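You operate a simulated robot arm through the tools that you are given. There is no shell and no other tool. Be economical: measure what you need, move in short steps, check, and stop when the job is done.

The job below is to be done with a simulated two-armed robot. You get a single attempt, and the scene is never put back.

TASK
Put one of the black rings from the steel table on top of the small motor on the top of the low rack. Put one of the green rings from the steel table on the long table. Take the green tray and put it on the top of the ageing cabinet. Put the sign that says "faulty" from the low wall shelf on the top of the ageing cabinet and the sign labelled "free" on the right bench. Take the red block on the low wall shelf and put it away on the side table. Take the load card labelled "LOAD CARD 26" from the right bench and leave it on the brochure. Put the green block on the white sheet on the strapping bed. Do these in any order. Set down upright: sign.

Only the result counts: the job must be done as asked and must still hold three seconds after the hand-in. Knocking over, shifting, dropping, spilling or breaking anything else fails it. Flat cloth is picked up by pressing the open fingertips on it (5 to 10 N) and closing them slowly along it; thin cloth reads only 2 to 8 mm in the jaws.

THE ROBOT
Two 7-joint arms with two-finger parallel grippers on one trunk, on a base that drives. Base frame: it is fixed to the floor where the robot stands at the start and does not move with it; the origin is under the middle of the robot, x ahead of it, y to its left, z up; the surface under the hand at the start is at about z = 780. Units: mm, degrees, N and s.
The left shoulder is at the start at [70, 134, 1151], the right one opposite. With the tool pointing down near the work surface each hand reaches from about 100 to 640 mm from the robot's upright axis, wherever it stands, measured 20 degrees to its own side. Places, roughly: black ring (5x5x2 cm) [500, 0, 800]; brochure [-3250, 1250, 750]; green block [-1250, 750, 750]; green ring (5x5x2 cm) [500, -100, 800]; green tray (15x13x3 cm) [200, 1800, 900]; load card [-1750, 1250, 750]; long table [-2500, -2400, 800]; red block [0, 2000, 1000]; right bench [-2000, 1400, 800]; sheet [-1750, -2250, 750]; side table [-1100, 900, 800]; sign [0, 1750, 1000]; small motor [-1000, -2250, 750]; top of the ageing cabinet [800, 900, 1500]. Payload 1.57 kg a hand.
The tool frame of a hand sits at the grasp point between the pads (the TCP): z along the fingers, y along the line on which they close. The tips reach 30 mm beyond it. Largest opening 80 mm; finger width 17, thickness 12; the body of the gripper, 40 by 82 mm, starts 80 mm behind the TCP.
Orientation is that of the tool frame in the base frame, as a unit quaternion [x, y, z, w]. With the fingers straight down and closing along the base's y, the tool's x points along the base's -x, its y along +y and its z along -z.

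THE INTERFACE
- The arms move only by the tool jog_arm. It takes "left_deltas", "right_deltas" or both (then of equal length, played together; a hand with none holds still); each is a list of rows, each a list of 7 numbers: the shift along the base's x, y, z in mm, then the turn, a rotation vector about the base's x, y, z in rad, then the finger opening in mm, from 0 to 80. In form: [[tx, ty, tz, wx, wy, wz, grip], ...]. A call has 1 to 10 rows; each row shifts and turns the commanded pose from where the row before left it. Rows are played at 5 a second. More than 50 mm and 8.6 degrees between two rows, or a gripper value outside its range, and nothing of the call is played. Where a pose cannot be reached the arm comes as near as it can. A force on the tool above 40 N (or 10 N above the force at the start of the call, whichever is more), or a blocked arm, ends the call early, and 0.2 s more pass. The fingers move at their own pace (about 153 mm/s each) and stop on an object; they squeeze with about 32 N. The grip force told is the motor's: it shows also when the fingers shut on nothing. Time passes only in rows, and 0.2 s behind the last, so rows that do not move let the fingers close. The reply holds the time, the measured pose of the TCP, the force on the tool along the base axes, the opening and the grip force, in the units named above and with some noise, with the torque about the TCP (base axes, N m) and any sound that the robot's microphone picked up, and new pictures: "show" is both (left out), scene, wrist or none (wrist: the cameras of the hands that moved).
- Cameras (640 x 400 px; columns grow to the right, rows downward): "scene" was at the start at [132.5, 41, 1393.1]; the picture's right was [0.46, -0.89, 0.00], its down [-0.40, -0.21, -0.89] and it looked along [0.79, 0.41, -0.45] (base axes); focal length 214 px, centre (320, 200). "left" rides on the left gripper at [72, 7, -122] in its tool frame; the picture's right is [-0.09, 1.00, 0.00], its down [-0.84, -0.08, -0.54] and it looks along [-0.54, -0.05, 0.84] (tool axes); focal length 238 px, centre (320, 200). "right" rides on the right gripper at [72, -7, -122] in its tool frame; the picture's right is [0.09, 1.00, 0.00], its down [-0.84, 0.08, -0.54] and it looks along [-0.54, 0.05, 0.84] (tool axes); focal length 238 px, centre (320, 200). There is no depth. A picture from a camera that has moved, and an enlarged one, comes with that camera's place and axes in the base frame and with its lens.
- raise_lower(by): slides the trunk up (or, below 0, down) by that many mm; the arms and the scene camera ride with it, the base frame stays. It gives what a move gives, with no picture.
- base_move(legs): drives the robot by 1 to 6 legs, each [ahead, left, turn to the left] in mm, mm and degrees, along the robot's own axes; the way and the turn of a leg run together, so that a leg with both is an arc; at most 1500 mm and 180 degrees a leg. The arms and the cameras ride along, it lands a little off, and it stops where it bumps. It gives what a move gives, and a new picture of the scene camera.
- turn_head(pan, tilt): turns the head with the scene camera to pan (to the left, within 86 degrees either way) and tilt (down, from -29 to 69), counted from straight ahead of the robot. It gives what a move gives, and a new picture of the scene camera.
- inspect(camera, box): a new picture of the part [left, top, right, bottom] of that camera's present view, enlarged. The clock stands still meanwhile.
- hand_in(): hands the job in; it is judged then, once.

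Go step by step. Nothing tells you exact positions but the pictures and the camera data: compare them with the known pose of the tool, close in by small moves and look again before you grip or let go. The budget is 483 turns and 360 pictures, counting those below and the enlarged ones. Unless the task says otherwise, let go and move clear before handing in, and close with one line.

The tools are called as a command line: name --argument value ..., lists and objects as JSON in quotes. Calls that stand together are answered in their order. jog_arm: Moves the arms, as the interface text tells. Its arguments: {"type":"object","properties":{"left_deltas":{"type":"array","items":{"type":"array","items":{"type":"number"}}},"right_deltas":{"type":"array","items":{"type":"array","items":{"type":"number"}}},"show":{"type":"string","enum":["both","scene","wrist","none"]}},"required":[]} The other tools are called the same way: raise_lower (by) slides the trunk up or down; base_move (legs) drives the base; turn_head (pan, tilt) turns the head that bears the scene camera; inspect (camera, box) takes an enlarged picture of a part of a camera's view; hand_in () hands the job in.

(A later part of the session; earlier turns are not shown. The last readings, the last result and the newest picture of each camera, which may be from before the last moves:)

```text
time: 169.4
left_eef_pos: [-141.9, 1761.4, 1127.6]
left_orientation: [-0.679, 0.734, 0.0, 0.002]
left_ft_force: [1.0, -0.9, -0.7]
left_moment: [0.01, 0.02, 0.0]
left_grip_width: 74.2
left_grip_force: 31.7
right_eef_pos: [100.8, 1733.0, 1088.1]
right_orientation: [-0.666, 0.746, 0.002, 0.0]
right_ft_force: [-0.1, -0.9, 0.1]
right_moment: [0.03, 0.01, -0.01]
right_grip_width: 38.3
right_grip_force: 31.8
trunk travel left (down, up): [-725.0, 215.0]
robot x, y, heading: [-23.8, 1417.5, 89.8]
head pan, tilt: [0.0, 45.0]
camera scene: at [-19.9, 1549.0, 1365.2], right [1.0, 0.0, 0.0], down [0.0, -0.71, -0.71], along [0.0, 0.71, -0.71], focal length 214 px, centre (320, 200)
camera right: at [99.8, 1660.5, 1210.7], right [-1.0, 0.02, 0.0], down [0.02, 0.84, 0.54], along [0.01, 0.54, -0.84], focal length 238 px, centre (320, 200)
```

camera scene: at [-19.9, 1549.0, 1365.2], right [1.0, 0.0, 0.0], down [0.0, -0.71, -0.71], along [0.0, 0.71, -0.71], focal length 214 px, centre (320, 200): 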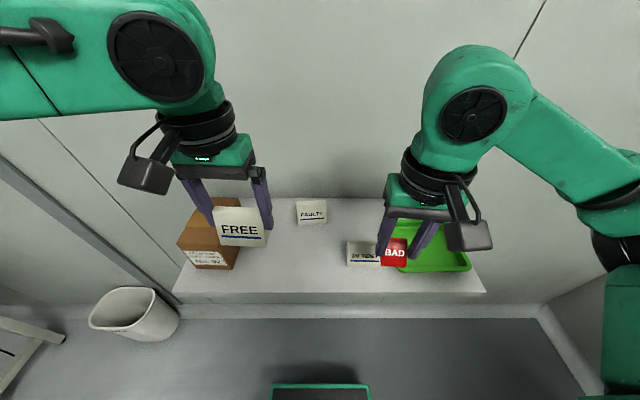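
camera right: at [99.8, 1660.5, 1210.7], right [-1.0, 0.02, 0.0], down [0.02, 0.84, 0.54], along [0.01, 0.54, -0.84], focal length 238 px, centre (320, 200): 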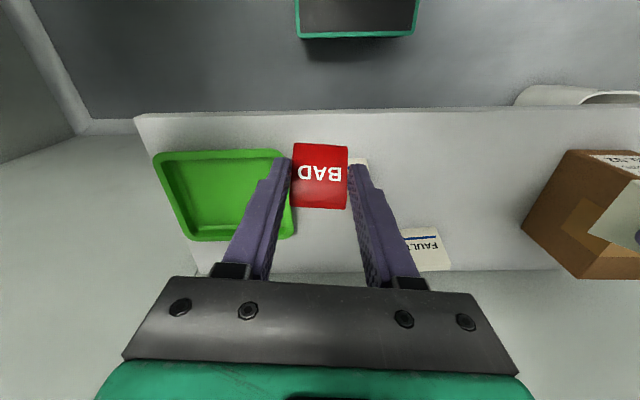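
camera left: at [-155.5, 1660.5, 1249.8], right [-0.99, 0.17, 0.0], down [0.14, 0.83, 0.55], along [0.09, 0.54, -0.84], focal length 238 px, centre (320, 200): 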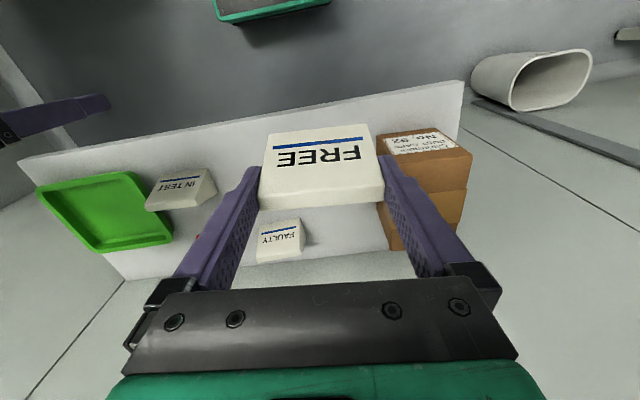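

I drive back out the way I came and over to the side table.

base_move --legs '[[-100, 0, 0], [0, 140, 0], [-1330, 0, 0], [0, 830, 0]]'

inspect --camera "scene" --box '[100, 40, 540, 315]'

```text
time: 181.8
left_eef_pos: [-1119.6, 360.7, 1126.3]
left_orientation: [-0.671, 0.741, 0.0, 0.001]
left_ft_force: [-0.2, -0.1, -0.5]
left_moment: [0.0, -0.02, -0.01]
left_grip_width: 74.2
left_grip_force: 31.6
right_eef_pos: [-878.4, 325.9, 1088.2]
right_orientation: [-0.658, 0.753, 0.0, 0.0]
right_ft_force: [-0.4, -0.3, -0.2]
right_moment: [-0.01, -0.02, 0.03]
right_grip_width: 38.6
right_grip_force: 32.3
trunk travel left (down, up): [-725.0, 215.0]
robot x, y, heading: [-1005.2, 14.5, 88.8]
head pan, tilt: [0.0, 45.0]
camera scene: at [-1001.8, 145.9, 1364.9], right [1.0, -0.03, 0.0], down [-0.02, -0.71, -0.71], along [0.02, 0.71, -0.71], focal length 214 px, centre (320, 200)
```

scene: 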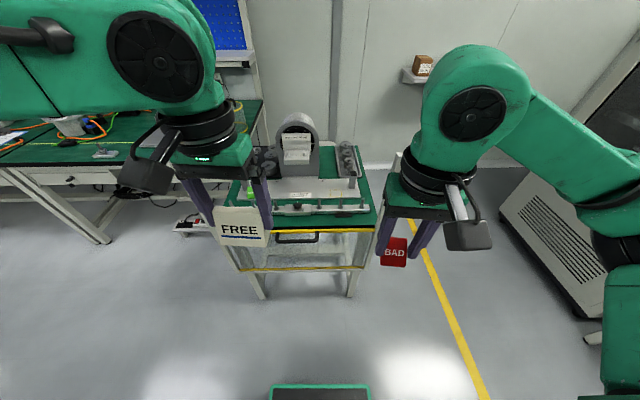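

```text
1.45 times, centred on (320, 178) of scene
camera zoom: at [-1001.8, 145.9, 1364.9], right [1.0, -0.03, 0.0], down [-0.02, -0.71, -0.71], along [0.02, 0.71, -0.71], focal length 312 px, centre (320, 233)
```

zoom: 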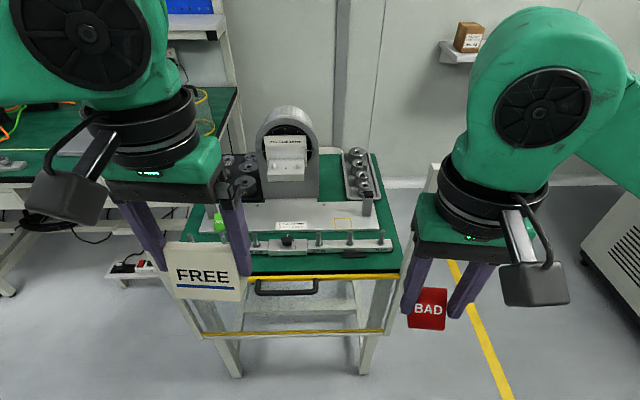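

The side table's front is y≈592. I move closer to find a free spot for the red block.

base_move --legs '[[130, -10, 1.1]]'

turn_head --pan -5 --tilt 50

inspect --camera "scene" --box '[200, 110, 420, 250]'

inspect --camera "right" --box '[0, 0, 640, 400]'

```text
time: 183.1
left_eef_pos: [-1114.3, 486.4, 1126.7]
left_orientation: [-0.679, 0.735, 0.001, 0.001]
left_ft_force: [0.0, -0.3, -0.2]
left_moment: [-0.01, 0.01, 0.01]
left_grip_width: 74.0
left_grip_force: 32.0
right_eef_pos: [-873.1, 456.8, 1088.8]
right_orientation: [-0.666, 0.746, 0.002, 0.001]
right_ft_force: [0.7, -1.3, -0.4]
right_moment: [0.05, 0.01, 0.0]
right_grip_width: 38.7
right_grip_force: 31.9
trunk travel left (down, up): [-725.0, 215.0]
robot x, y, heading: [-991.1, 144.9, 89.8]
head pan, tilt: [0.0, 45.0]
camera scene: at [-993.3, 273.6, 1365.2], right [1.0, -0.01, 0.0], down [0.0, -0.71, -0.71], along [0.0, 0.71, -0.71], focal length 214 px, centre (320, 200)
```

scene: 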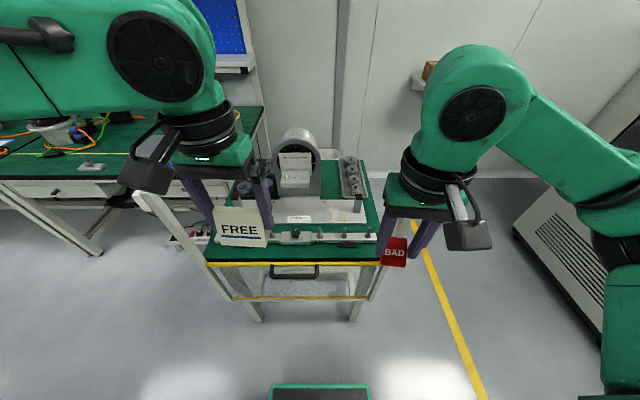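

```text
time: 183.7
left_eef_pos: [-1114.6, 488.6, 1126.6]
left_orientation: [-0.679, 0.734, -0.001, 0.001]
left_ft_force: [-1.1, 0.8, -0.8]
left_moment: [0.03, 0.0, 0.0]
left_grip_width: 74.3
left_grip_force: 31.6
right_eef_pos: [-871.6, 459.8, 1087.6]
right_orientation: [-0.667, 0.745, 0.001, 0.0]
right_ft_force: [-0.3, 0.7, 0.2]
right_moment: [-0.02, -0.01, -0.03]
right_grip_width: 38.7
right_grip_force: 31.8
trunk travel left (down, up): [-725.0, 215.0]
robot x, y, heading: [-997.4, 145.2, 89.8]
head pan, tilt: [-5.0, 50.0]
camera scene: at [-986.4, 271.5, 1358.0], right [1.0, -0.09, 0.0], down [-0.07, -0.76, -0.64], along [0.06, 0.64, -0.77], focal length 214 px, centre (320, 200)
```

scene: 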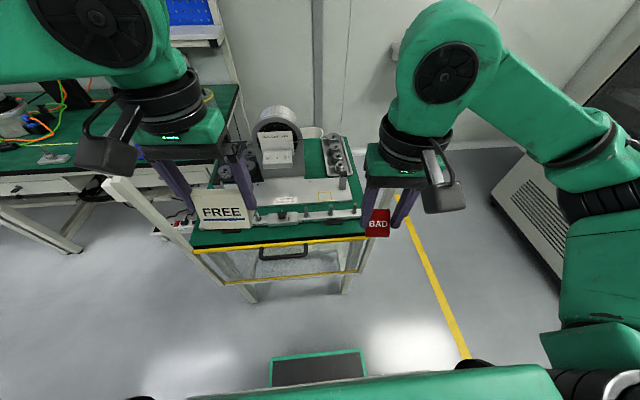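

```text
2.86 times, centred on (310, 180) of scene
camera zoom: at [-986.4, 271.5, 1358.0], right [1.0, -0.09, 0.0], down [-0.07, -0.76, -0.64], along [0.06, 0.64, -0.77], focal length 613 px, centre (349, 257)
```

zoom: 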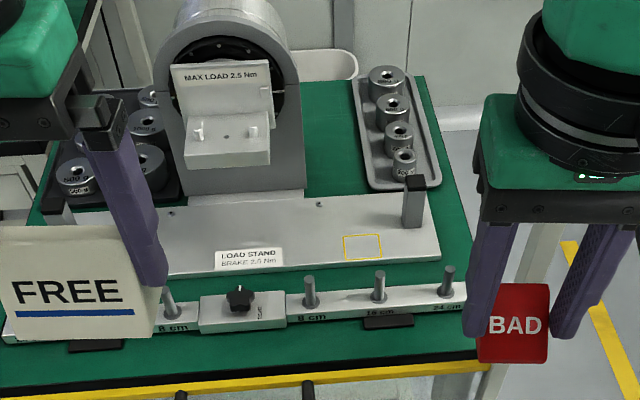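

```text
1.00 times, centred on (320, 200) of right (not enlarged: the box is as wide or as high as the picture)
camera zoom: at [-872.9, 387.4, 1210.3], right [-1.0, 0.02, 0.0], down [0.02, 0.84, 0.54], along [0.01, 0.54, -0.84], focal length 238 px, centre (320, 200)
```

zoom: 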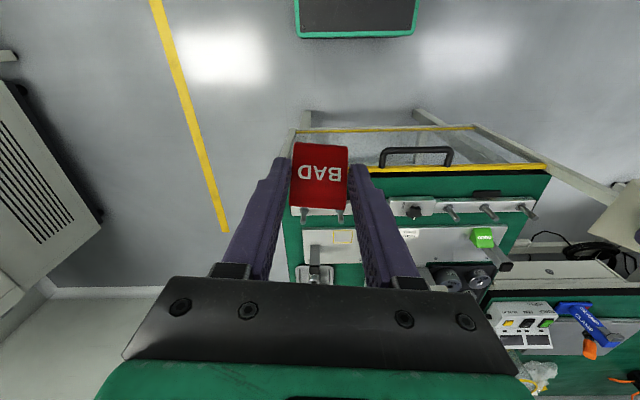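

There's a free green strip at the front-right of the side table, about (-850,618). I bring the red block over it.

jog_arm --right_deltas '[[4.3, 31.6, -15, 0, 0, 0.022, 20], [4.3, 31.6, -15, 0, 0, 0.022, 20], [4.3, 31.6, -15, 0, 0, 0.022, 20], [4.3, 31.6, -15, 0, 0, 0.022, 20], [4.3, 31.6, -15, 0, 0, 0.022, 20], [0, 0, -40, 0, 0, 0, 20], [0, 0, -40, 0, 0, 0, 20]]'

inspect --camera "scene" --box '[260, 130, 440, 250]'

```text
time: 185.3
left_eef_pos: [-1115.2, 489.4, 1126.9]
left_orientation: [-0.678, 0.735, 0.0, 0.001]
left_ft_force: [0.2, 1.0, -0.3]
left_moment: [-0.03, 0.0, -0.01]
left_grip_width: 74.2
left_grip_force: 32.4
right_eef_pos: [-852.1, 617.8, 931.1]
right_orientation: [-0.706, 0.708, 0.001, 0.0]
right_ft_force: [0.3, 0.4, -0.1]
right_moment: [0.0, 0.01, 0.02]
right_grip_width: 38.5
right_grip_force: 31.4
trunk travel left (down, up): [-725.0, 215.0]
robot x, y, heading: [-992.8, 148.3, 89.6]
head pan, tilt: [-5.0, 50.0]
camera scene: at [-985.9, 271.7, 1358.0], right [1.0, -0.09, 0.0], down [-0.07, -0.76, -0.64], along [0.06, 0.64, -0.77], focal length 214 px, centre (320, 200)
camera right: at [-843.9, 545.2, 1054.2], right [-1.0, -0.09, 0.0], down [-0.07, 0.84, 0.54], along [-0.05, 0.54, -0.84], focal length 238 px, centre (320, 200)
```

scene: 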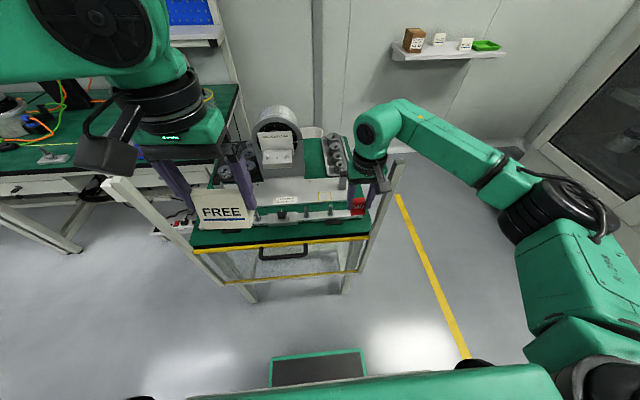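
right: 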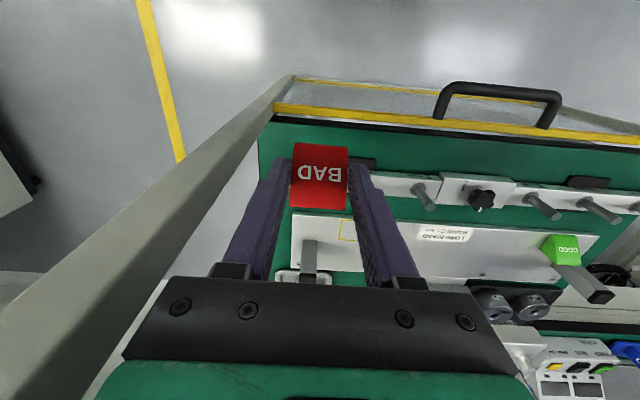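

```text
3.33 times, centred on (350, 190) of scene
camera zoom: at [-985.9, 271.7, 1358.0], right [1.0, -0.09, 0.0], down [-0.07, -0.76, -0.64], along [0.06, 0.64, -0.77], focal length 715 px, centre (220, 233)
```

zoom: 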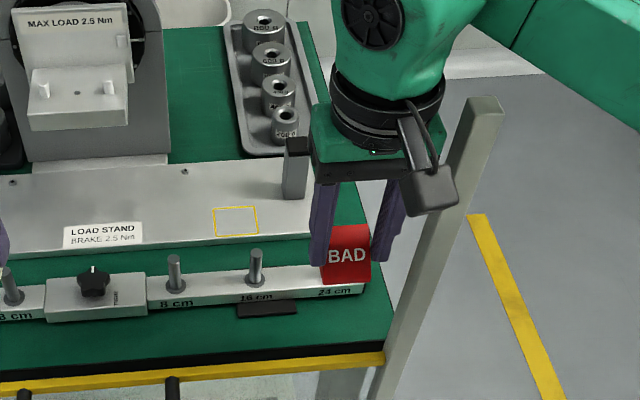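

There's an upright post at the table's front-right corner close to the arm. I retract and instead use the middle of the front strip with the robot shifted left, so the forearm stays between the posts.

jog_arm --right_deltas '[[0, 0, 40, 0, 0, 0, 20], [0, 0, 40, 0, 0, 0, 20], [0, -30, 38, 0, 0, 0, 20], [0, -40, 27, 0, 0, 0, 20], [0, -45, 10, 0, 0, 0, 20], [0, -45, 0, 0, 0, 0, 20]]' --show "none"

base_move --legs '[[-60, 0, 0], [0, 235, 0], [60, 0, 0]]'

inspect --camera "scene" --box '[260, 110, 480, 250]'

```text
time: 186.7
left_eef_pos: [-1113.5, 486.8, 1127.4]
left_orientation: [-0.678, 0.735, 0.001, 0.002]
left_ft_force: [-0.4, -0.4, -0.1]
left_moment: [0.02, -0.02, 0.0]
left_grip_width: 74.5
left_grip_force: 32.0
right_eef_pos: [-850.6, 455.7, 1087.1]
right_orientation: [-0.706, 0.708, 0.001, 0.001]
right_ft_force: [0.2, -1.0, -0.6]
right_moment: [-0.04, 0.0, -0.01]
right_grip_width: 38.4
right_grip_force: 32.1
trunk travel left (down, up): [-725.0, 215.0]
robot x, y, heading: [-995.2, 143.4, 89.8]
head pan, tilt: [-5.0, 50.0]
```

```text
time: 189.6
left_eef_pos: [-1344.3, 485.3, 1128.6]
left_orientation: [-0.678, 0.735, 0.002, 0.002]
left_ft_force: [-0.3, -0.3, -0.2]
left_moment: [0.04, -0.02, -0.04]
left_grip_width: 74.3
left_grip_force: 32.4
right_eef_pos: [-1081.5, 455.5, 1089.4]
right_orientation: [-0.705, 0.709, 0.002, 0.001]
right_ft_force: [-0.3, 0.0, -0.3]
right_moment: [0.02, 0.02, 0.01]
right_grip_width: 38.6
right_grip_force: 32.1
trunk travel left (down, up): [-725.0, 215.0]
robot x, y, heading: [-1225.7, 146.9, 89.7]
head pan, tilt: [-5.0, 50.0]
camera scene: at [-1217.4, 266.6, 1358.6], right [1.0, -0.09, 0.0], down [-0.07, -0.76, -0.65], along [0.06, 0.64, -0.76], focal length 214 px, centre (320, 200)
```

scene: 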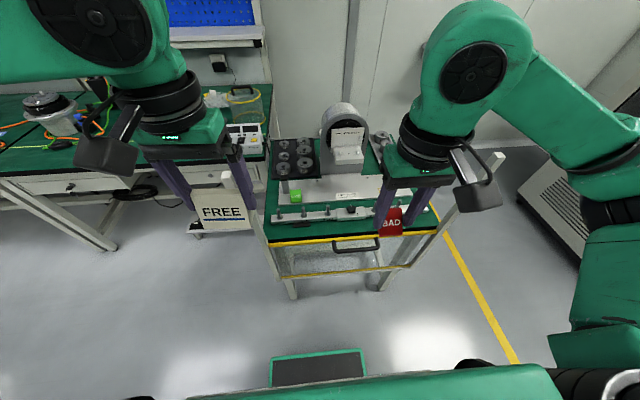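

```text
2.86 times, centred on (370, 180) of scene
camera zoom: at [-1217.4, 266.6, 1358.6], right [1.0, -0.09, 0.0], down [-0.07, -0.76, -0.65], along [0.06, 0.64, -0.76], focal length 613 px, centre (177, 257)
```

zoom: 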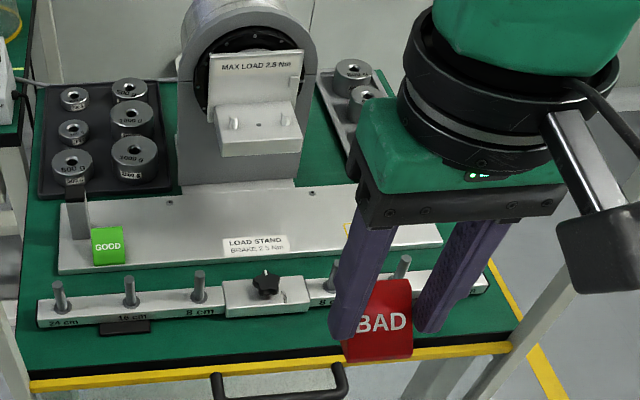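

The front strip centre at about (-1105,619) is clear. Moving the block there.

jog_arm --right_deltas '[[-5, 33, -10, 0, 0, 0, 20], [-5, 33, -10, 0, 0, 0, 20], [-5, 33, -10, 0, 0, 0, 20], [-5, 33, -10, 0, 0, 0, 20], [-4, 31, -10, 0, 0, 0, 20], [0, 0, -45, 0, 0, 0, 20], [0, 0, -45, 0, 0, 0, 20], [0, 0, -40, 0, 0, 0, 20]]'

inspect --camera "scene" --box '[280, 150, 440, 250]'

inspect --camera "right" --box '[220, 60, 420, 220]'

```text
time: 191.4
left_eef_pos: [-1345.3, 489.1, 1126.8]
left_orientation: [-0.677, 0.736, 0.0, 0.002]
left_ft_force: [0.6, 0.6, 0.2]
left_moment: [-0.02, 0.01, 0.01]
left_grip_width: 74.1
left_grip_force: 31.7
right_eef_pos: [-1105.5, 622.5, 906.6]
right_orientation: [-0.705, 0.709, 0.001, 0.0]
right_ft_force: [0.7, -0.6, 0.2]
right_moment: [-0.01, 0.01, 0.01]
right_grip_width: 38.9
right_grip_force: 31.9
trunk travel left (down, up): [-725.0, 215.0]
robot x, y, heading: [-1227.8, 149.8, 90.0]
head pan, tilt: [-5.0, 50.0]
camera scene: at [-1218.1, 272.5, 1358.0], right [1.0, -0.09, 0.0], down [-0.07, -0.76, -0.64], along [0.06, 0.64, -0.77], focal length 214 px, centre (320, 200)
camera right: at [-1098.4, 550.8, 1028.9], right [-1.0, -0.09, 0.0], down [-0.07, 0.84, 0.54], along [-0.05, 0.54, -0.84], focal length 238 px, centre (320, 200)
```

scene: 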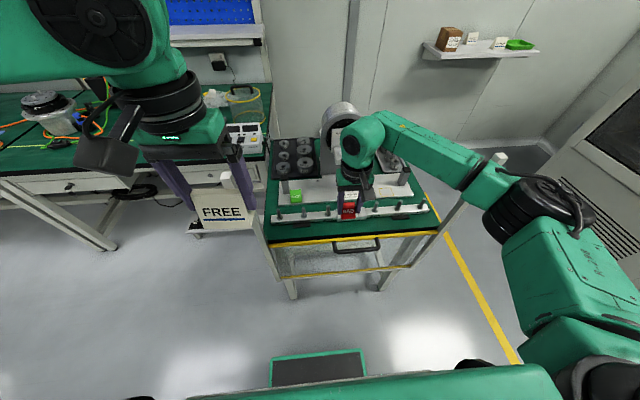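
right: 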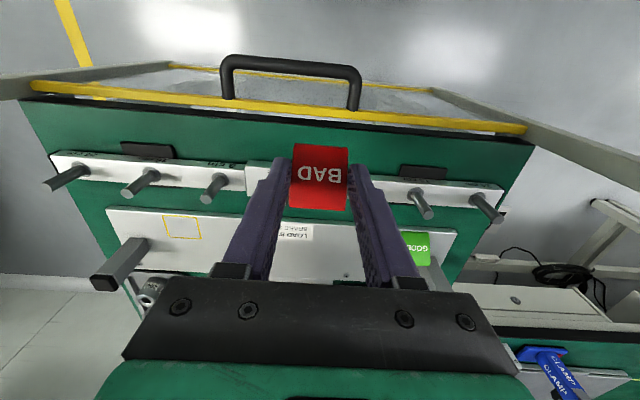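

```text
4.00 times, centred on (360, 200) of scene
camera zoom: at [-1218.1, 272.5, 1358.0], right [1.0, -0.09, 0.0], down [-0.07, -0.76, -0.64], along [0.06, 0.64, -0.77], focal length 858 px, centre (160, 200)
```

zoom: 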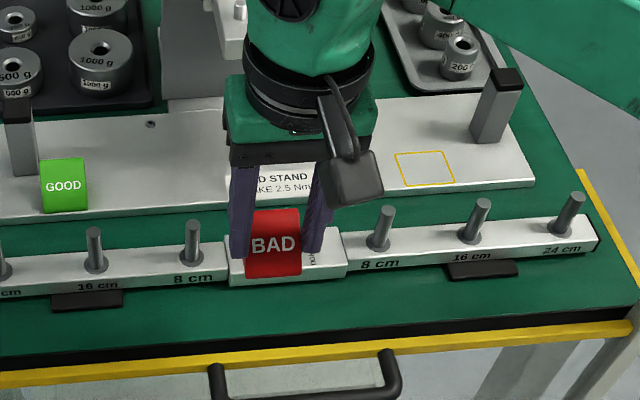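

```text
2.50 times, centred on (320, 140) of right
camera zoom: at [-1098.4, 550.8, 1028.9], right [-1.0, -0.09, 0.0], down [-0.07, 0.84, 0.54], along [-0.05, 0.54, -0.84], focal length 596 px, centre (320, 350)
```

zoom: 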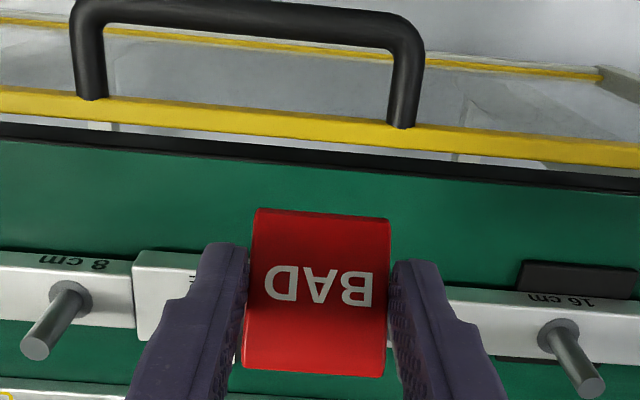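

The clamp narrows the strip there. A better slot is x≈-1170, y≈632 (between foot and clamp). I raise a little and shift the base left.

jog_arm --right_deltas '[[0, 0, 40, 0, 0, 0, 20], [0, 0, 10, 0, 0, 0, 20]]' --show "none"

base_move --legs '[[0, 65, 0]]'

inspect --camera "right" --box '[220, 60, 420, 220]'

```text
time: 192.0
left_eef_pos: [-1346.4, 489.3, 1127.4]
left_orientation: [-0.677, 0.736, 0.0, 0.001]
left_ft_force: [-0.4, 1.0, -0.6]
left_moment: [0.01, 0.0, 0.01]
left_grip_width: 73.9
left_grip_force: 31.6
right_eef_pos: [-1105.3, 620.7, 956.9]
right_orientation: [-0.705, 0.709, 0.002, 0.001]
right_ft_force: [0.9, -0.6, 0.3]
right_moment: [0.01, 0.0, -0.02]
right_grip_width: 38.7
right_grip_force: 31.7
trunk travel left (down, up): [-725.0, 215.0]
robot x, y, heading: [-1224.9, 147.0, 89.4]
head pan, tilt: [-5.0, 50.0]
```

```text
time: 193.0
left_eef_pos: [-1405.3, 490.4, 1126.7]
left_orientation: [-0.676, 0.736, 0.001, 0.0]
left_ft_force: [1.1, -0.2, 1.1]
left_moment: [0.07, 0.04, 0.04]
left_grip_width: 74.1
left_grip_force: 31.9
right_eef_pos: [-1167.5, 621.7, 956.9]
right_orientation: [-0.705, 0.709, 0.002, 0.0]
right_ft_force: [0.0, 0.6, -1.0]
right_moment: [0.03, 0.02, 0.0]
right_grip_width: 38.8
right_grip_force: 31.7
trunk travel left (down, up): [-725.0, 215.0]
robot x, y, heading: [-1291.3, 145.0, 89.5]
head pan, tilt: [-5.0, 50.0]
camera scene: at [-1278.2, 272.2, 1358.0], right [1.0, -0.09, 0.0], down [-0.07, -0.76, -0.64], along [0.06, 0.64, -0.77], focal length 214 px, centre (320, 200)
```

scene: 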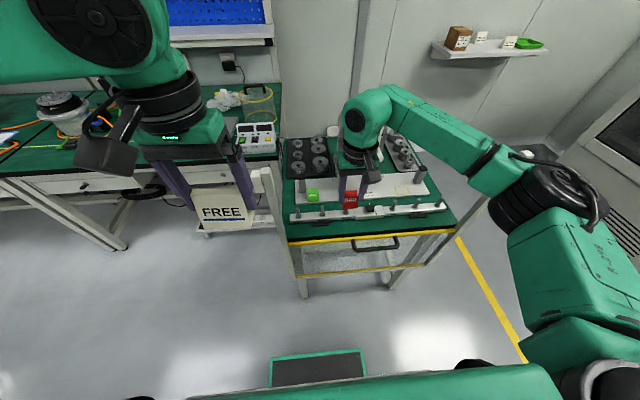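

```text
2.50 times, centred on (320, 140) of right
camera zoom: at [-1159.1, 550.1, 1079.0], right [-1.0, -0.09, 0.0], down [-0.07, 0.84, 0.54], along [-0.05, 0.54, -0.84], focal length 596 px, centre (320, 350)
```

zoom: 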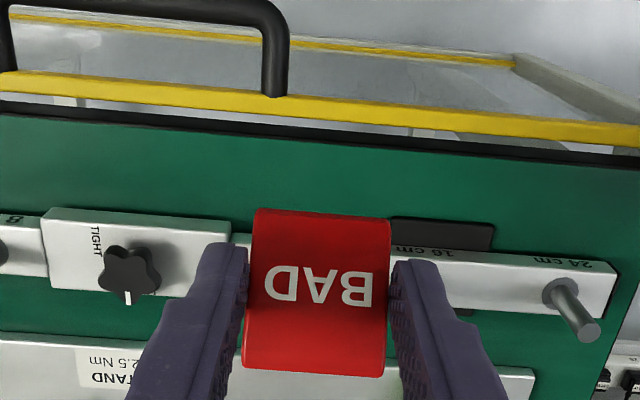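

jog_arm --right_deltas '[[2, 8, -20, 0, 0, 0, 20], [1, 7, -40, 0, 0, 0, 20], [0, 0, -30, 0, 0, 0, 20], [0, 0, -20, 0, 0, 0, 20]]' --show "none"

inspect --camera "right" --box '[220, 60, 420, 220]'

inspect --camera "scene" --box '[290, 170, 410, 250]'

```text
time: 194.0
left_eef_pos: [-1408.9, 489.8, 1126.7]
left_orientation: [-0.677, 0.736, 0.0, 0.001]
left_ft_force: [0.3, 0.3, -0.2]
left_moment: [0.05, 0.04, -0.01]
left_grip_width: 74.1
left_grip_force: 32.6
right_eef_pos: [-1165.4, 637.5, 847.1]
right_orientation: [-0.705, 0.709, 0.001, 0.0]
right_ft_force: [0.8, 0.4, -1.1]
right_moment: [0.02, 0.02, 0.03]
right_grip_width: 38.6
right_grip_force: 31.8
trunk travel left (down, up): [-725.0, 215.0]
robot x, y, heading: [-1293.4, 146.8, 89.6]
head pan, tilt: [-5.0, 50.0]
```

```text
2.50 times, centred on (320, 140) of right
camera zoom: at [-1158.2, 565.5, 969.1], right [-1.0, -0.09, 0.0], down [-0.07, 0.84, 0.54], along [-0.05, 0.54, -0.84], focal length 596 px, centre (320, 350)
```

zoom: 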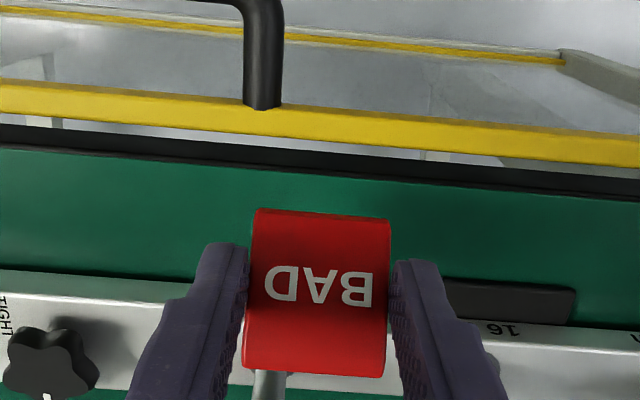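

```text
5.00 times, centred on (350, 210) of scene
camera zoom: at [-1281.2, 272.4, 1358.0], right [1.0, -0.09, 0.0], down [-0.07, -0.76, -0.64], along [0.06, 0.64, -0.77], focal length 1072 px, centre (170, 150)
```

zoom: 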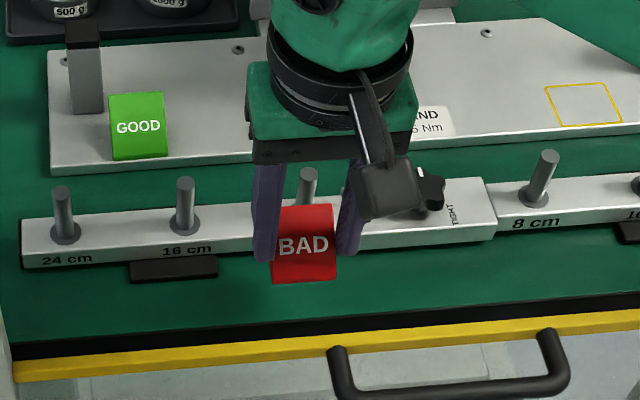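

Slot is just deep enough; I bias 3 mm to the front and lower gently.

jog_arm --right_deltas '[[0, -3, -8, 0, 0, 0, 20], [0, 0, -6, 0, 0, 0, 20], [0, 0, -4, 0, 0, 0, 20], [0, 0, 0, 0, 0, 0, 20]]' --show "none"

inspect --camera "scene" --box '[310, 180, 390, 230]'

inspect --camera "right" --box '[220, 60, 420, 220]'

```text
time: 195.0
left_eef_pos: [-1410.0, 489.4, 1126.3]
left_orientation: [-0.677, 0.736, 0.0, 0.002]
left_ft_force: [-0.1, -0.3, -0.9]
left_moment: [-0.03, -0.02, -0.01]
left_grip_width: 74.2
left_grip_force: 32.0
right_eef_pos: [-1166.1, 634.5, 828.5]
right_orientation: [-0.704, 0.71, 0.002, 0.0]
right_ft_force: [-1.1, 0.3, -0.7]
right_moment: [0.0, 0.01, -0.01]
right_grip_width: 38.8
right_grip_force: 31.5
trunk travel left (down, up): [-725.0, 215.0]
robot x, y, heading: [-1287.3, 146.3, 89.6]
head pan, tilt: [-5.0, 50.0]
```

```text
8.00 times, centred on (350, 205) of scene
camera zoom: at [-1282.1, 272.1, 1358.0], right [1.0, -0.09, 0.0], down [-0.07, -0.76, -0.64], along [0.06, 0.64, -0.77], focal length 1716 px, centre (80, 160)
```

zoom: 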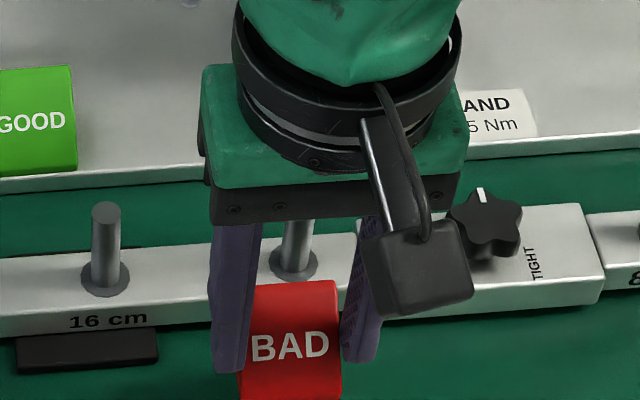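

```text
2.50 times, centred on (320, 140) of right
camera zoom: at [-1159.0, 562.2, 951.1], right [-1.0, -0.09, 0.0], down [-0.07, 0.84, 0.54], along [-0.05, 0.54, -0.84], focal length 596 px, centre (320, 350)
```

zoom: 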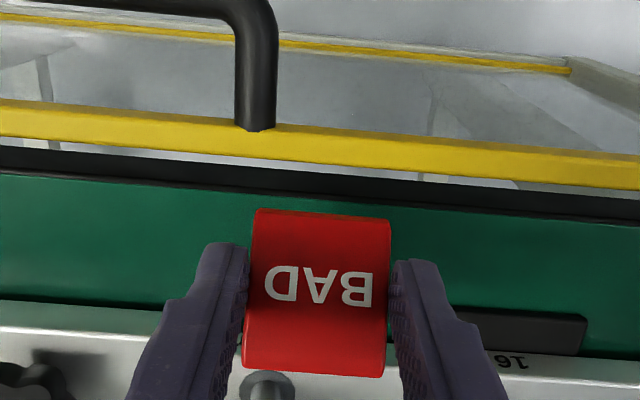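

jog_arm --right_deltas '[[0, 0, -3, 0, 0, 0, 20], [0, 0, -2, 0, 0, 0, 20], [0, 0, 0, 0, 0, 0, 20]]' --show "none"

inspect --camera "right" --box '[220, 60, 420, 220]'

```text
time: 195.8
left_eef_pos: [-1410.2, 488.6, 1126.1]
left_orientation: [-0.677, 0.736, 0.001, 0.002]
left_ft_force: [0.5, 0.7, 0.1]
left_moment: [-0.02, 0.01, -0.02]
left_grip_width: 74.3
left_grip_force: 32.3
right_eef_pos: [-1166.2, 633.7, 822.8]
right_orientation: [-0.705, 0.709, 0.0, 0.0]
right_ft_force: [0.2, -0.4, 0.2]
right_moment: [0.02, -0.01, -0.01]
right_grip_width: 38.6
right_grip_force: 31.9
trunk travel left (down, up): [-725.0, 215.0]
robot x, y, heading: [-1286.9, 148.6, 89.6]
head pan, tilt: [-5.0, 50.0]
```

```text
2.50 times, centred on (320, 140) of right
camera zoom: at [-1159.0, 562.1, 946.1], right [-1.0, -0.09, 0.0], down [-0.07, 0.84, 0.54], along [-0.05, 0.54, -0.84], focal length 596 px, centre (320, 350)
```

zoom: 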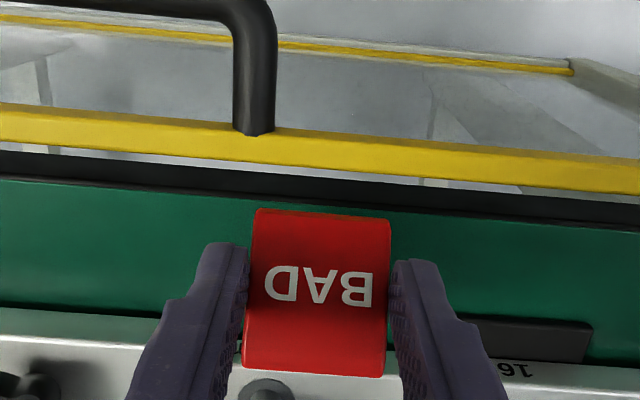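

The table is lower than assumed. I shift 6 mm inward and continue down in small steps.

jog_arm --right_deltas '[[0, 6, 0, 0, 0, 0, 20], [0, 0, -4, 0, 0, 0, 20], [0, 0, -4, 0, 0, 0, 20], [0, 0, -3, 0, 0, 0, 20], [0, 0, 0, 0, 0, 0, 20]]' --show "none"

inspect --camera "right" --box '[220, 60, 420, 220]'

```text
time: 197.0
left_eef_pos: [-1408.0, 489.3, 1126.7]
left_orientation: [-0.677, 0.736, 0.001, 0.001]
left_ft_force: [0.3, -0.8, 0.7]
left_moment: [-0.01, -0.01, 0.02]
left_grip_width: 74.1
left_grip_force: 31.9
right_eef_pos: [-1166.0, 640.5, 811.9]
right_orientation: [-0.705, 0.709, 0.0, 0.001]
right_ft_force: [0.1, -0.1, 0.0]
right_moment: [0.0, -0.02, -0.02]
right_grip_width: 38.6
right_grip_force: 31.7
trunk travel left (down, up): [-725.0, 215.0]
robot x, y, heading: [-1285.8, 149.3, 89.7]
head pan, tilt: [-5.0, 50.0]
```

```text
2.50 times, centred on (320, 140) of right
camera zoom: at [-1159.3, 567.7, 935.2], right [-1.0, -0.09, 0.0], down [-0.07, 0.84, 0.54], along [-0.05, 0.54, -0.84], focal length 596 px, centre (320, 350)
```

zoom: 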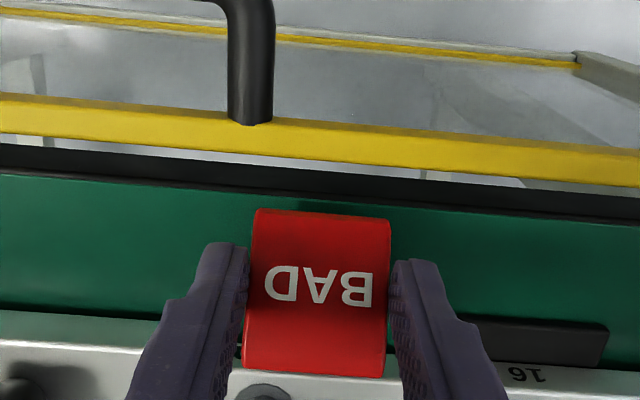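

jog_arm --right_deltas '[[0, 0, -3, 0, 0, 0, 20], [0, 0, -3, 0, 0, 0, 20], [0, 0, -2, 0, 0, 0, 20], [0, 0, 0, 0, 0, 0, 20]]' --show "none"

inspect --camera "right" --box '[220, 60, 420, 220]'

```text
time: 198.0
left_eef_pos: [-1409.6, 488.6, 1125.6]
left_orientation: [-0.677, 0.736, 0.001, 0.002]
left_ft_force: [0.6, 0.1, -0.6]
left_moment: [0.03, -0.01, 0.01]
left_grip_width: 74.4
left_grip_force: 32.5
right_eef_pos: [-1166.2, 640.2, 805.3]
right_orientation: [-0.705, 0.709, 0.001, 0.001]
right_ft_force: [0.0, 0.3, -0.4]
right_moment: [0.01, 0.01, 0.0]
right_grip_width: 38.6
right_grip_force: 32.0
trunk travel left (down, up): [-725.0, 215.0]
robot x, y, heading: [-1292.0, 149.8, 89.4]
head pan, tilt: [-5.0, 50.0]
```

```text
2.50 times, centred on (320, 140) of right
camera zoom: at [-1159.1, 568.2, 927.4], right [-1.0, -0.09, 0.0], down [-0.07, 0.84, 0.54], along [-0.05, 0.54, -0.84], focal length 596 px, centre (320, 350)
```

zoom: 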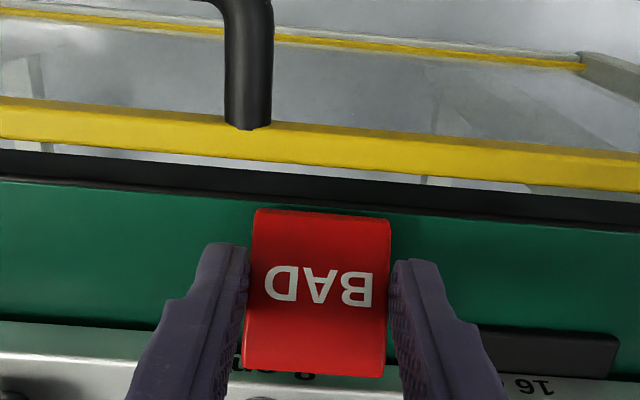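

jog_arm --right_deltas '[[0, 0, -2, 0, 0, 0, 20], [0, 0, -2, 0, 0, 0, 20], [0, 0, -2, 0, 0, 0, 20], [0, 0, 0, 0, 0, 0, 20]]' --show "none"

```text
time: 199.0
left_eef_pos: [-1409.5, 489.5, 1126.8]
left_orientation: [-0.677, 0.736, 0.001, 0.002]
left_ft_force: [0.6, -0.3, -1.2]
left_moment: [0.0, -0.03, 0.01]
left_grip_width: 74.1
left_grip_force: 31.9
right_eef_pos: [-1167.6, 639.1, 797.8]
right_orientation: [-0.704, 0.71, 0.0, 0.0]
right_ft_force: [-0.1, -0.2, -0.7]
right_moment: [0.0, -0.02, 0.02]
right_grip_width: 38.6
right_grip_force: 32.1
trunk travel left (down, up): [-725.0, 215.0]
robot x, y, heading: [-1292.3, 146.1, 89.4]
head pan, tilt: [-5.0, 50.0]
```

jog_arm --right_deltas '[[0, 0, -2, 0, 0, 0, 20], [0, 0, -2, 0, 0, 0, 20], [0, 0, -1, 0, 0, 0, 20], [0, 0, 0, 0, 0, 0, 20]]' --show "none"

inspect --camera "right" --box '[220, 60, 420, 220]'

inspect --camera "scene" --box '[300, 175, 400, 240]'

```text
time: 200.0
left_eef_pos: [-1410.7, 486.8, 1128.2]
left_orientation: [-0.677, 0.736, 0.001, 0.002]
left_ft_force: [0.2, -0.3, -0.4]
left_moment: [-0.03, -0.01, 0.02]
left_grip_width: 74.4
left_grip_force: 31.8
right_eef_pos: [-1166.9, 639.2, 796.8]
right_orientation: [-0.704, 0.71, 0.004, 0.002]
right_ft_force: [4.7, 4.9, 26.1]
right_moment: [0.22, -0.2, -0.03]
right_grip_width: 38.6
right_grip_force: 32.1
trunk travel left (down, up): [-725.0, 215.0]
robot x, y, heading: [-1289.8, 145.8, 89.4]
head pan, tilt: [-5.0, 50.0]
```

```text
2.50 times, centred on (320, 140) of right
camera zoom: at [-1159.4, 566.6, 919.1], right [-1.0, -0.08, 0.0], down [-0.07, 0.83, 0.55], along [-0.05, 0.55, -0.84], focal length 596 px, centre (320, 350)
```

zoom: 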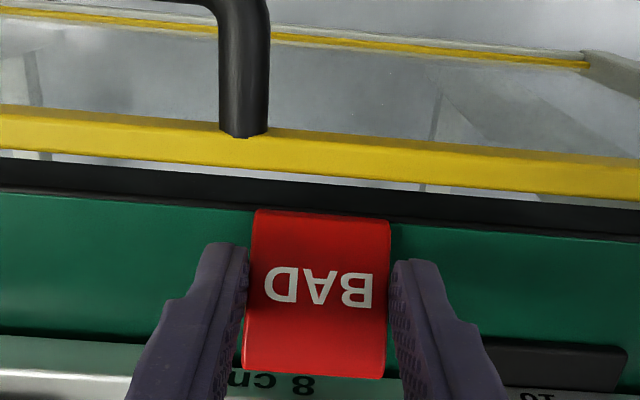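

```text
6.15 times, centred on (350, 208) of scene
camera zoom: at [-1282.2, 268.7, 1358.6], right [1.0, -0.09, 0.0], down [-0.07, -0.76, -0.64], along [0.06, 0.64, -0.76], focal length 1320 px, centre (135, 154)
```

zoom: 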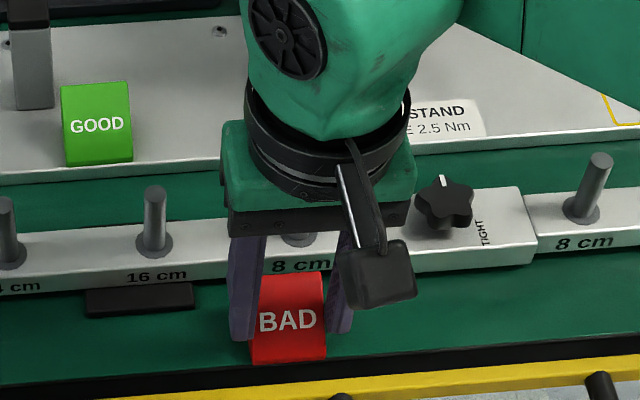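

Contact reached; block sits fully on the strip. Ease and release.

jog_arm --right_deltas '[[0, 0, 2, 0, 0, 0, 20], [0, 0, 0, 0, 0, 0, 20]]' --show "none"

```text
time: 200.6
left_eef_pos: [-1409.3, 487.9, 1128.2]
left_orientation: [-0.677, 0.736, 0.002, 0.002]
left_ft_force: [0.3, 0.0, -0.5]
left_moment: [0.01, -0.01, -0.01]
left_grip_width: 74.3
left_grip_force: 32.0
right_eef_pos: [-1168.1, 637.5, 796.8]
right_orientation: [-0.705, 0.71, 0.002, 0.002]
right_ft_force: [2.7, 7.8, 20.7]
right_moment: [0.47, -0.12, -0.04]
right_grip_width: 38.8
right_grip_force: 32.4
trunk travel left (down, up): [-725.0, 215.0]
robot x, y, heading: [-1289.6, 145.9, 89.7]
head pan, tilt: [-5.0, 50.0]
```

jog_arm --right_deltas '[[0, 2, 1.5, 0, 0, 0, 20], [0, 0, 0, 0, 0, 0, 20]]' --show "none"

```text
time: 201.2
left_eef_pos: [-1410.2, 487.1, 1127.5]
left_orientation: [-0.677, 0.736, 0.001, 0.002]
left_ft_force: [0.0, 0.0, 0.3]
left_moment: [0.0, -0.02, -0.03]
left_grip_width: 74.6
left_grip_force: 32.3
right_eef_pos: [-1167.2, 639.4, 797.5]
right_orientation: [-0.706, 0.708, -0.001, 0.0]
right_ft_force: [-0.1, -3.0, 8.2]
right_moment: [0.02, 0.08, 0.03]
right_grip_width: 38.6
right_grip_force: 32.0
trunk travel left (down, up): [-725.0, 215.0]
robot x, y, heading: [-1289.2, 148.3, 89.7]
head pan, tilt: [-5.0, 50.0]
```

jog_arm --right_deltas '[[0, 0, 0.5, 0, 0, 0, 44], [0, 0, 0, 0, 0, 0, 50], [0, 0, 10, 0, 0, 0, 50], [0, 0, 30, 0, 0, 0, 50], [0, 0, 45, 0, 0, 0, 50], [0, 0, 45, 0, 0, 0, 50], [0, 0, 45, 0, 0, 0, 50], [0, -45, 15, 0, 0, 0, 50], [0, -45, 15, 0, 0, 0, 50], [0, -40, 15, 0, 0, 0, 50]]'

inspect --camera "scene" --box '[280, 150, 440, 250]'

```text
time: 203.4
left_eef_pos: [-1410.0, 489.7, 1126.6]
left_orientation: [-0.677, 0.736, 0.001, 0.002]
left_ft_force: [0.3, 0.4, -1.1]
left_moment: [0.05, 0.0, 0.01]
left_grip_width: 74.2
left_grip_force: 31.9
right_eef_pos: [-1167.1, 510.0, 1017.6]
right_orientation: [-0.704, 0.71, 0.001, 0.0]
right_ft_force: [-0.3, 0.3, -0.2]
right_moment: [0.01, 0.0, 0.02]
right_grip_width: 50.0
right_grip_force: 0.0
trunk travel left (down, up): [-725.0, 215.0]
robot x, y, heading: [-1290.9, 147.6, 89.5]
head pan, tilt: [-5.0, 50.0]
camera scene: at [-1282.4, 271.0, 1358.1], right [1.0, -0.09, 0.0], down [-0.07, -0.76, -0.64], along [0.06, 0.64, -0.77], focal length 214 px, centre (320, 200)
camera right: at [-1159.5, 437.8, 1140.4], right [-1.0, -0.09, 0.0], down [-0.07, 0.84, 0.54], along [-0.05, 0.54, -0.84], focal length 238 px, centre (320, 200)
```

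scene: 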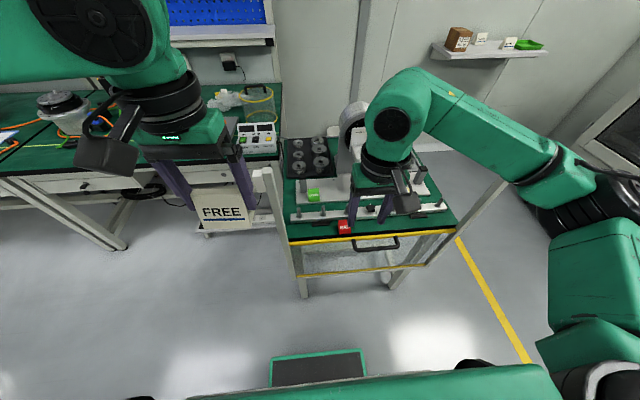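
right: 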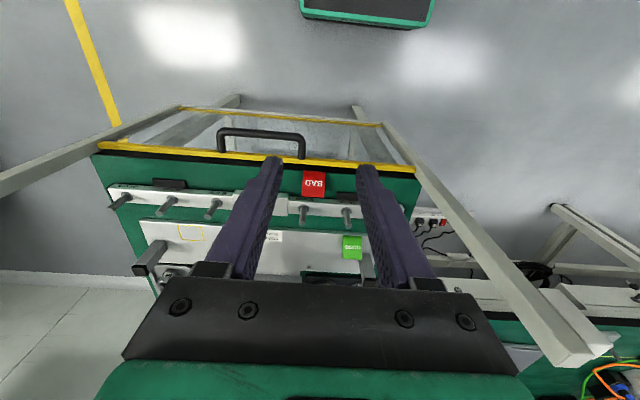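

```text
4.00 times, centred on (360, 200) of scene
camera zoom: at [-1282.4, 271.0, 1358.1], right [1.0, -0.09, 0.0], down [-0.07, -0.76, -0.64], along [0.06, 0.64, -0.77], focal length 858 px, centre (160, 200)
```

zoom: 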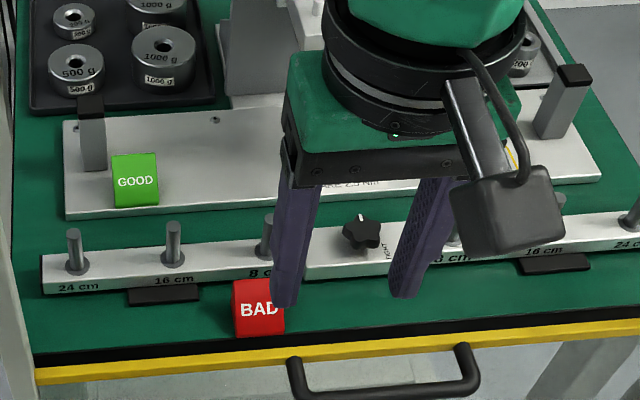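

The red block is placed. The GOOD block sits on the plate at about (-1257,767); since the right hand is free I fetch it now. I raise the hand above the post height and reposition.

jog_arm --right_deltas '[[0, 0, 40, 0, 0, 0, 60], [0, 0, 40, 0, 0, 0, 60], [0, 0, 40, 0, 0, 0, 60]]' --show "none"

base_move --legs '[[0, 95, 0], [130, 0, 0]]'

inspect --camera "right" --box '[0, 0, 640, 400]'

```text
time: 204.2
left_eef_pos: [-1410.3, 488.7, 1127.5]
left_orientation: [-0.677, 0.736, 0.001, 0.002]
left_ft_force: [-0.5, -0.1, -1.1]
left_moment: [0.01, 0.0, 0.01]
left_grip_width: 74.2
left_grip_force: 31.9
right_eef_pos: [-1167.2, 510.7, 1138.2]
right_orientation: [-0.704, 0.71, 0.002, 0.0]
right_ft_force: [-0.7, 0.1, -0.7]
right_moment: [0.03, -0.02, 0.02]
right_grip_width: 60.0
right_grip_force: 0.0
trunk travel left (down, up): [-725.0, 215.0]
robot x, y, heading: [-1289.4, 147.2, 89.4]
head pan, tilt: [-5.0, 50.0]
```

```text
time: 206.2
left_eef_pos: [-1503.4, 619.2, 1128.4]
left_orientation: [-0.678, 0.735, 0.001, 0.003]
left_ft_force: [0.1, -0.1, -0.6]
left_moment: [0.02, -0.02, -0.03]
left_grip_width: 74.3
left_grip_force: 32.1
right_eef_pos: [-1263.1, 640.2, 1137.0]
right_orientation: [-0.705, 0.709, 0.001, 0.001]
right_ft_force: [-0.6, -0.2, -0.3]
right_moment: [0.01, 0.0, 0.0]
right_grip_width: 60.0
right_grip_force: 0.1
trunk travel left (down, up): [-725.0, 215.0]
robot x, y, heading: [-1384.7, 275.4, 89.3]
head pan, tilt: [-5.0, 50.0]
camera scene: at [-1376.5, 400.6, 1358.3], right [1.0, -0.09, 0.0], down [-0.07, -0.76, -0.64], along [0.06, 0.64, -0.77], focal length 214 px, centre (320, 200)
```

scene: 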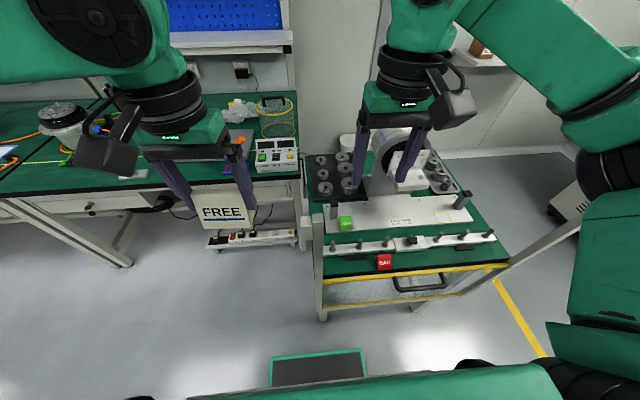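

```text
1.00 times, centred on (320, 200) of right (not enlarged: the box is as wide or as high as the picture)
camera zoom: at [-1253.4, 568.3, 1260.8], right [-1.0, -0.09, 0.0], down [-0.07, 0.84, 0.54], along [-0.05, 0.54, -0.84], focal length 238 px, centre (320, 200)
```

zoom: 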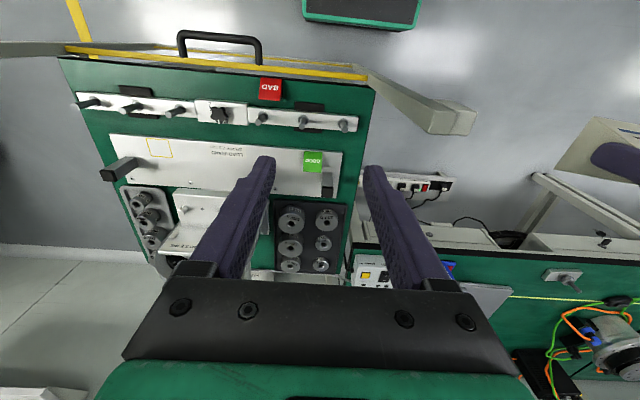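

The block is at about (-1258,774), with a small upright bar behind-left of it. I move over it.

jog_arm --right_deltas '[[1, 32, -25, 0, 0, 0, 66], [1, 32, -25, 0, 0, 0, 66], [1, 32, -30, 0, 0, 0, 66], [1, 32, -35, 0, 0, 0, 66], [0, 0, -45, 0, 0, 0, 66]]' --show "wrist"

inspect --camera "right" --box '[240, 80, 400, 200]'

```text
time: 207.4
left_eef_pos: [-1503.0, 619.4, 1127.1]
left_orientation: [-0.678, 0.735, 0.001, 0.002]
left_ft_force: [-0.3, 0.3, -0.9]
left_moment: [0.0, -0.06, 0.0]
left_grip_width: 74.2
left_grip_force: 31.7
right_eef_pos: [-1256.0, 771.3, 976.9]
right_orientation: [-0.706, 0.709, 0.001, 0.0]
right_ft_force: [0.2, 0.5, 0.7]
right_moment: [0.0, -0.02, 0.03]
right_grip_width: 66.3
right_grip_force: 0.0
trunk travel left (down, up): [-725.0, 215.0]
robot x, y, heading: [-1383.8, 275.8, 89.8]
head pan, tilt: [-5.0, 50.0]
camera right: at [-1248.7, 699.5, 1099.5], right [-1.0, -0.09, 0.0], down [-0.07, 0.84, 0.54], along [-0.05, 0.54, -0.84], focal length 238 px, centre (320, 200)
```

right: 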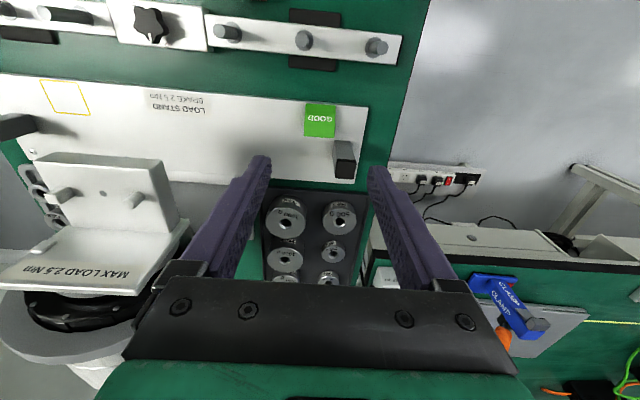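

```text
3.33 times, centred on (320, 140) of right
camera zoom: at [-1248.7, 699.5, 1099.5], right [-1.0, -0.09, 0.0], down [-0.07, 0.84, 0.54], along [-0.05, 0.54, -0.84], focal length 794 px, centre (320, 400)
```

zoom: 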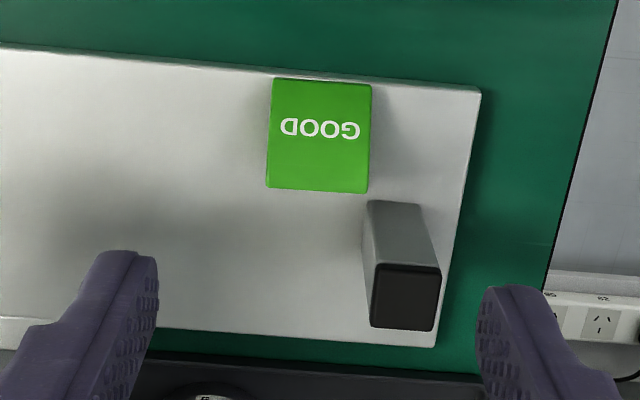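

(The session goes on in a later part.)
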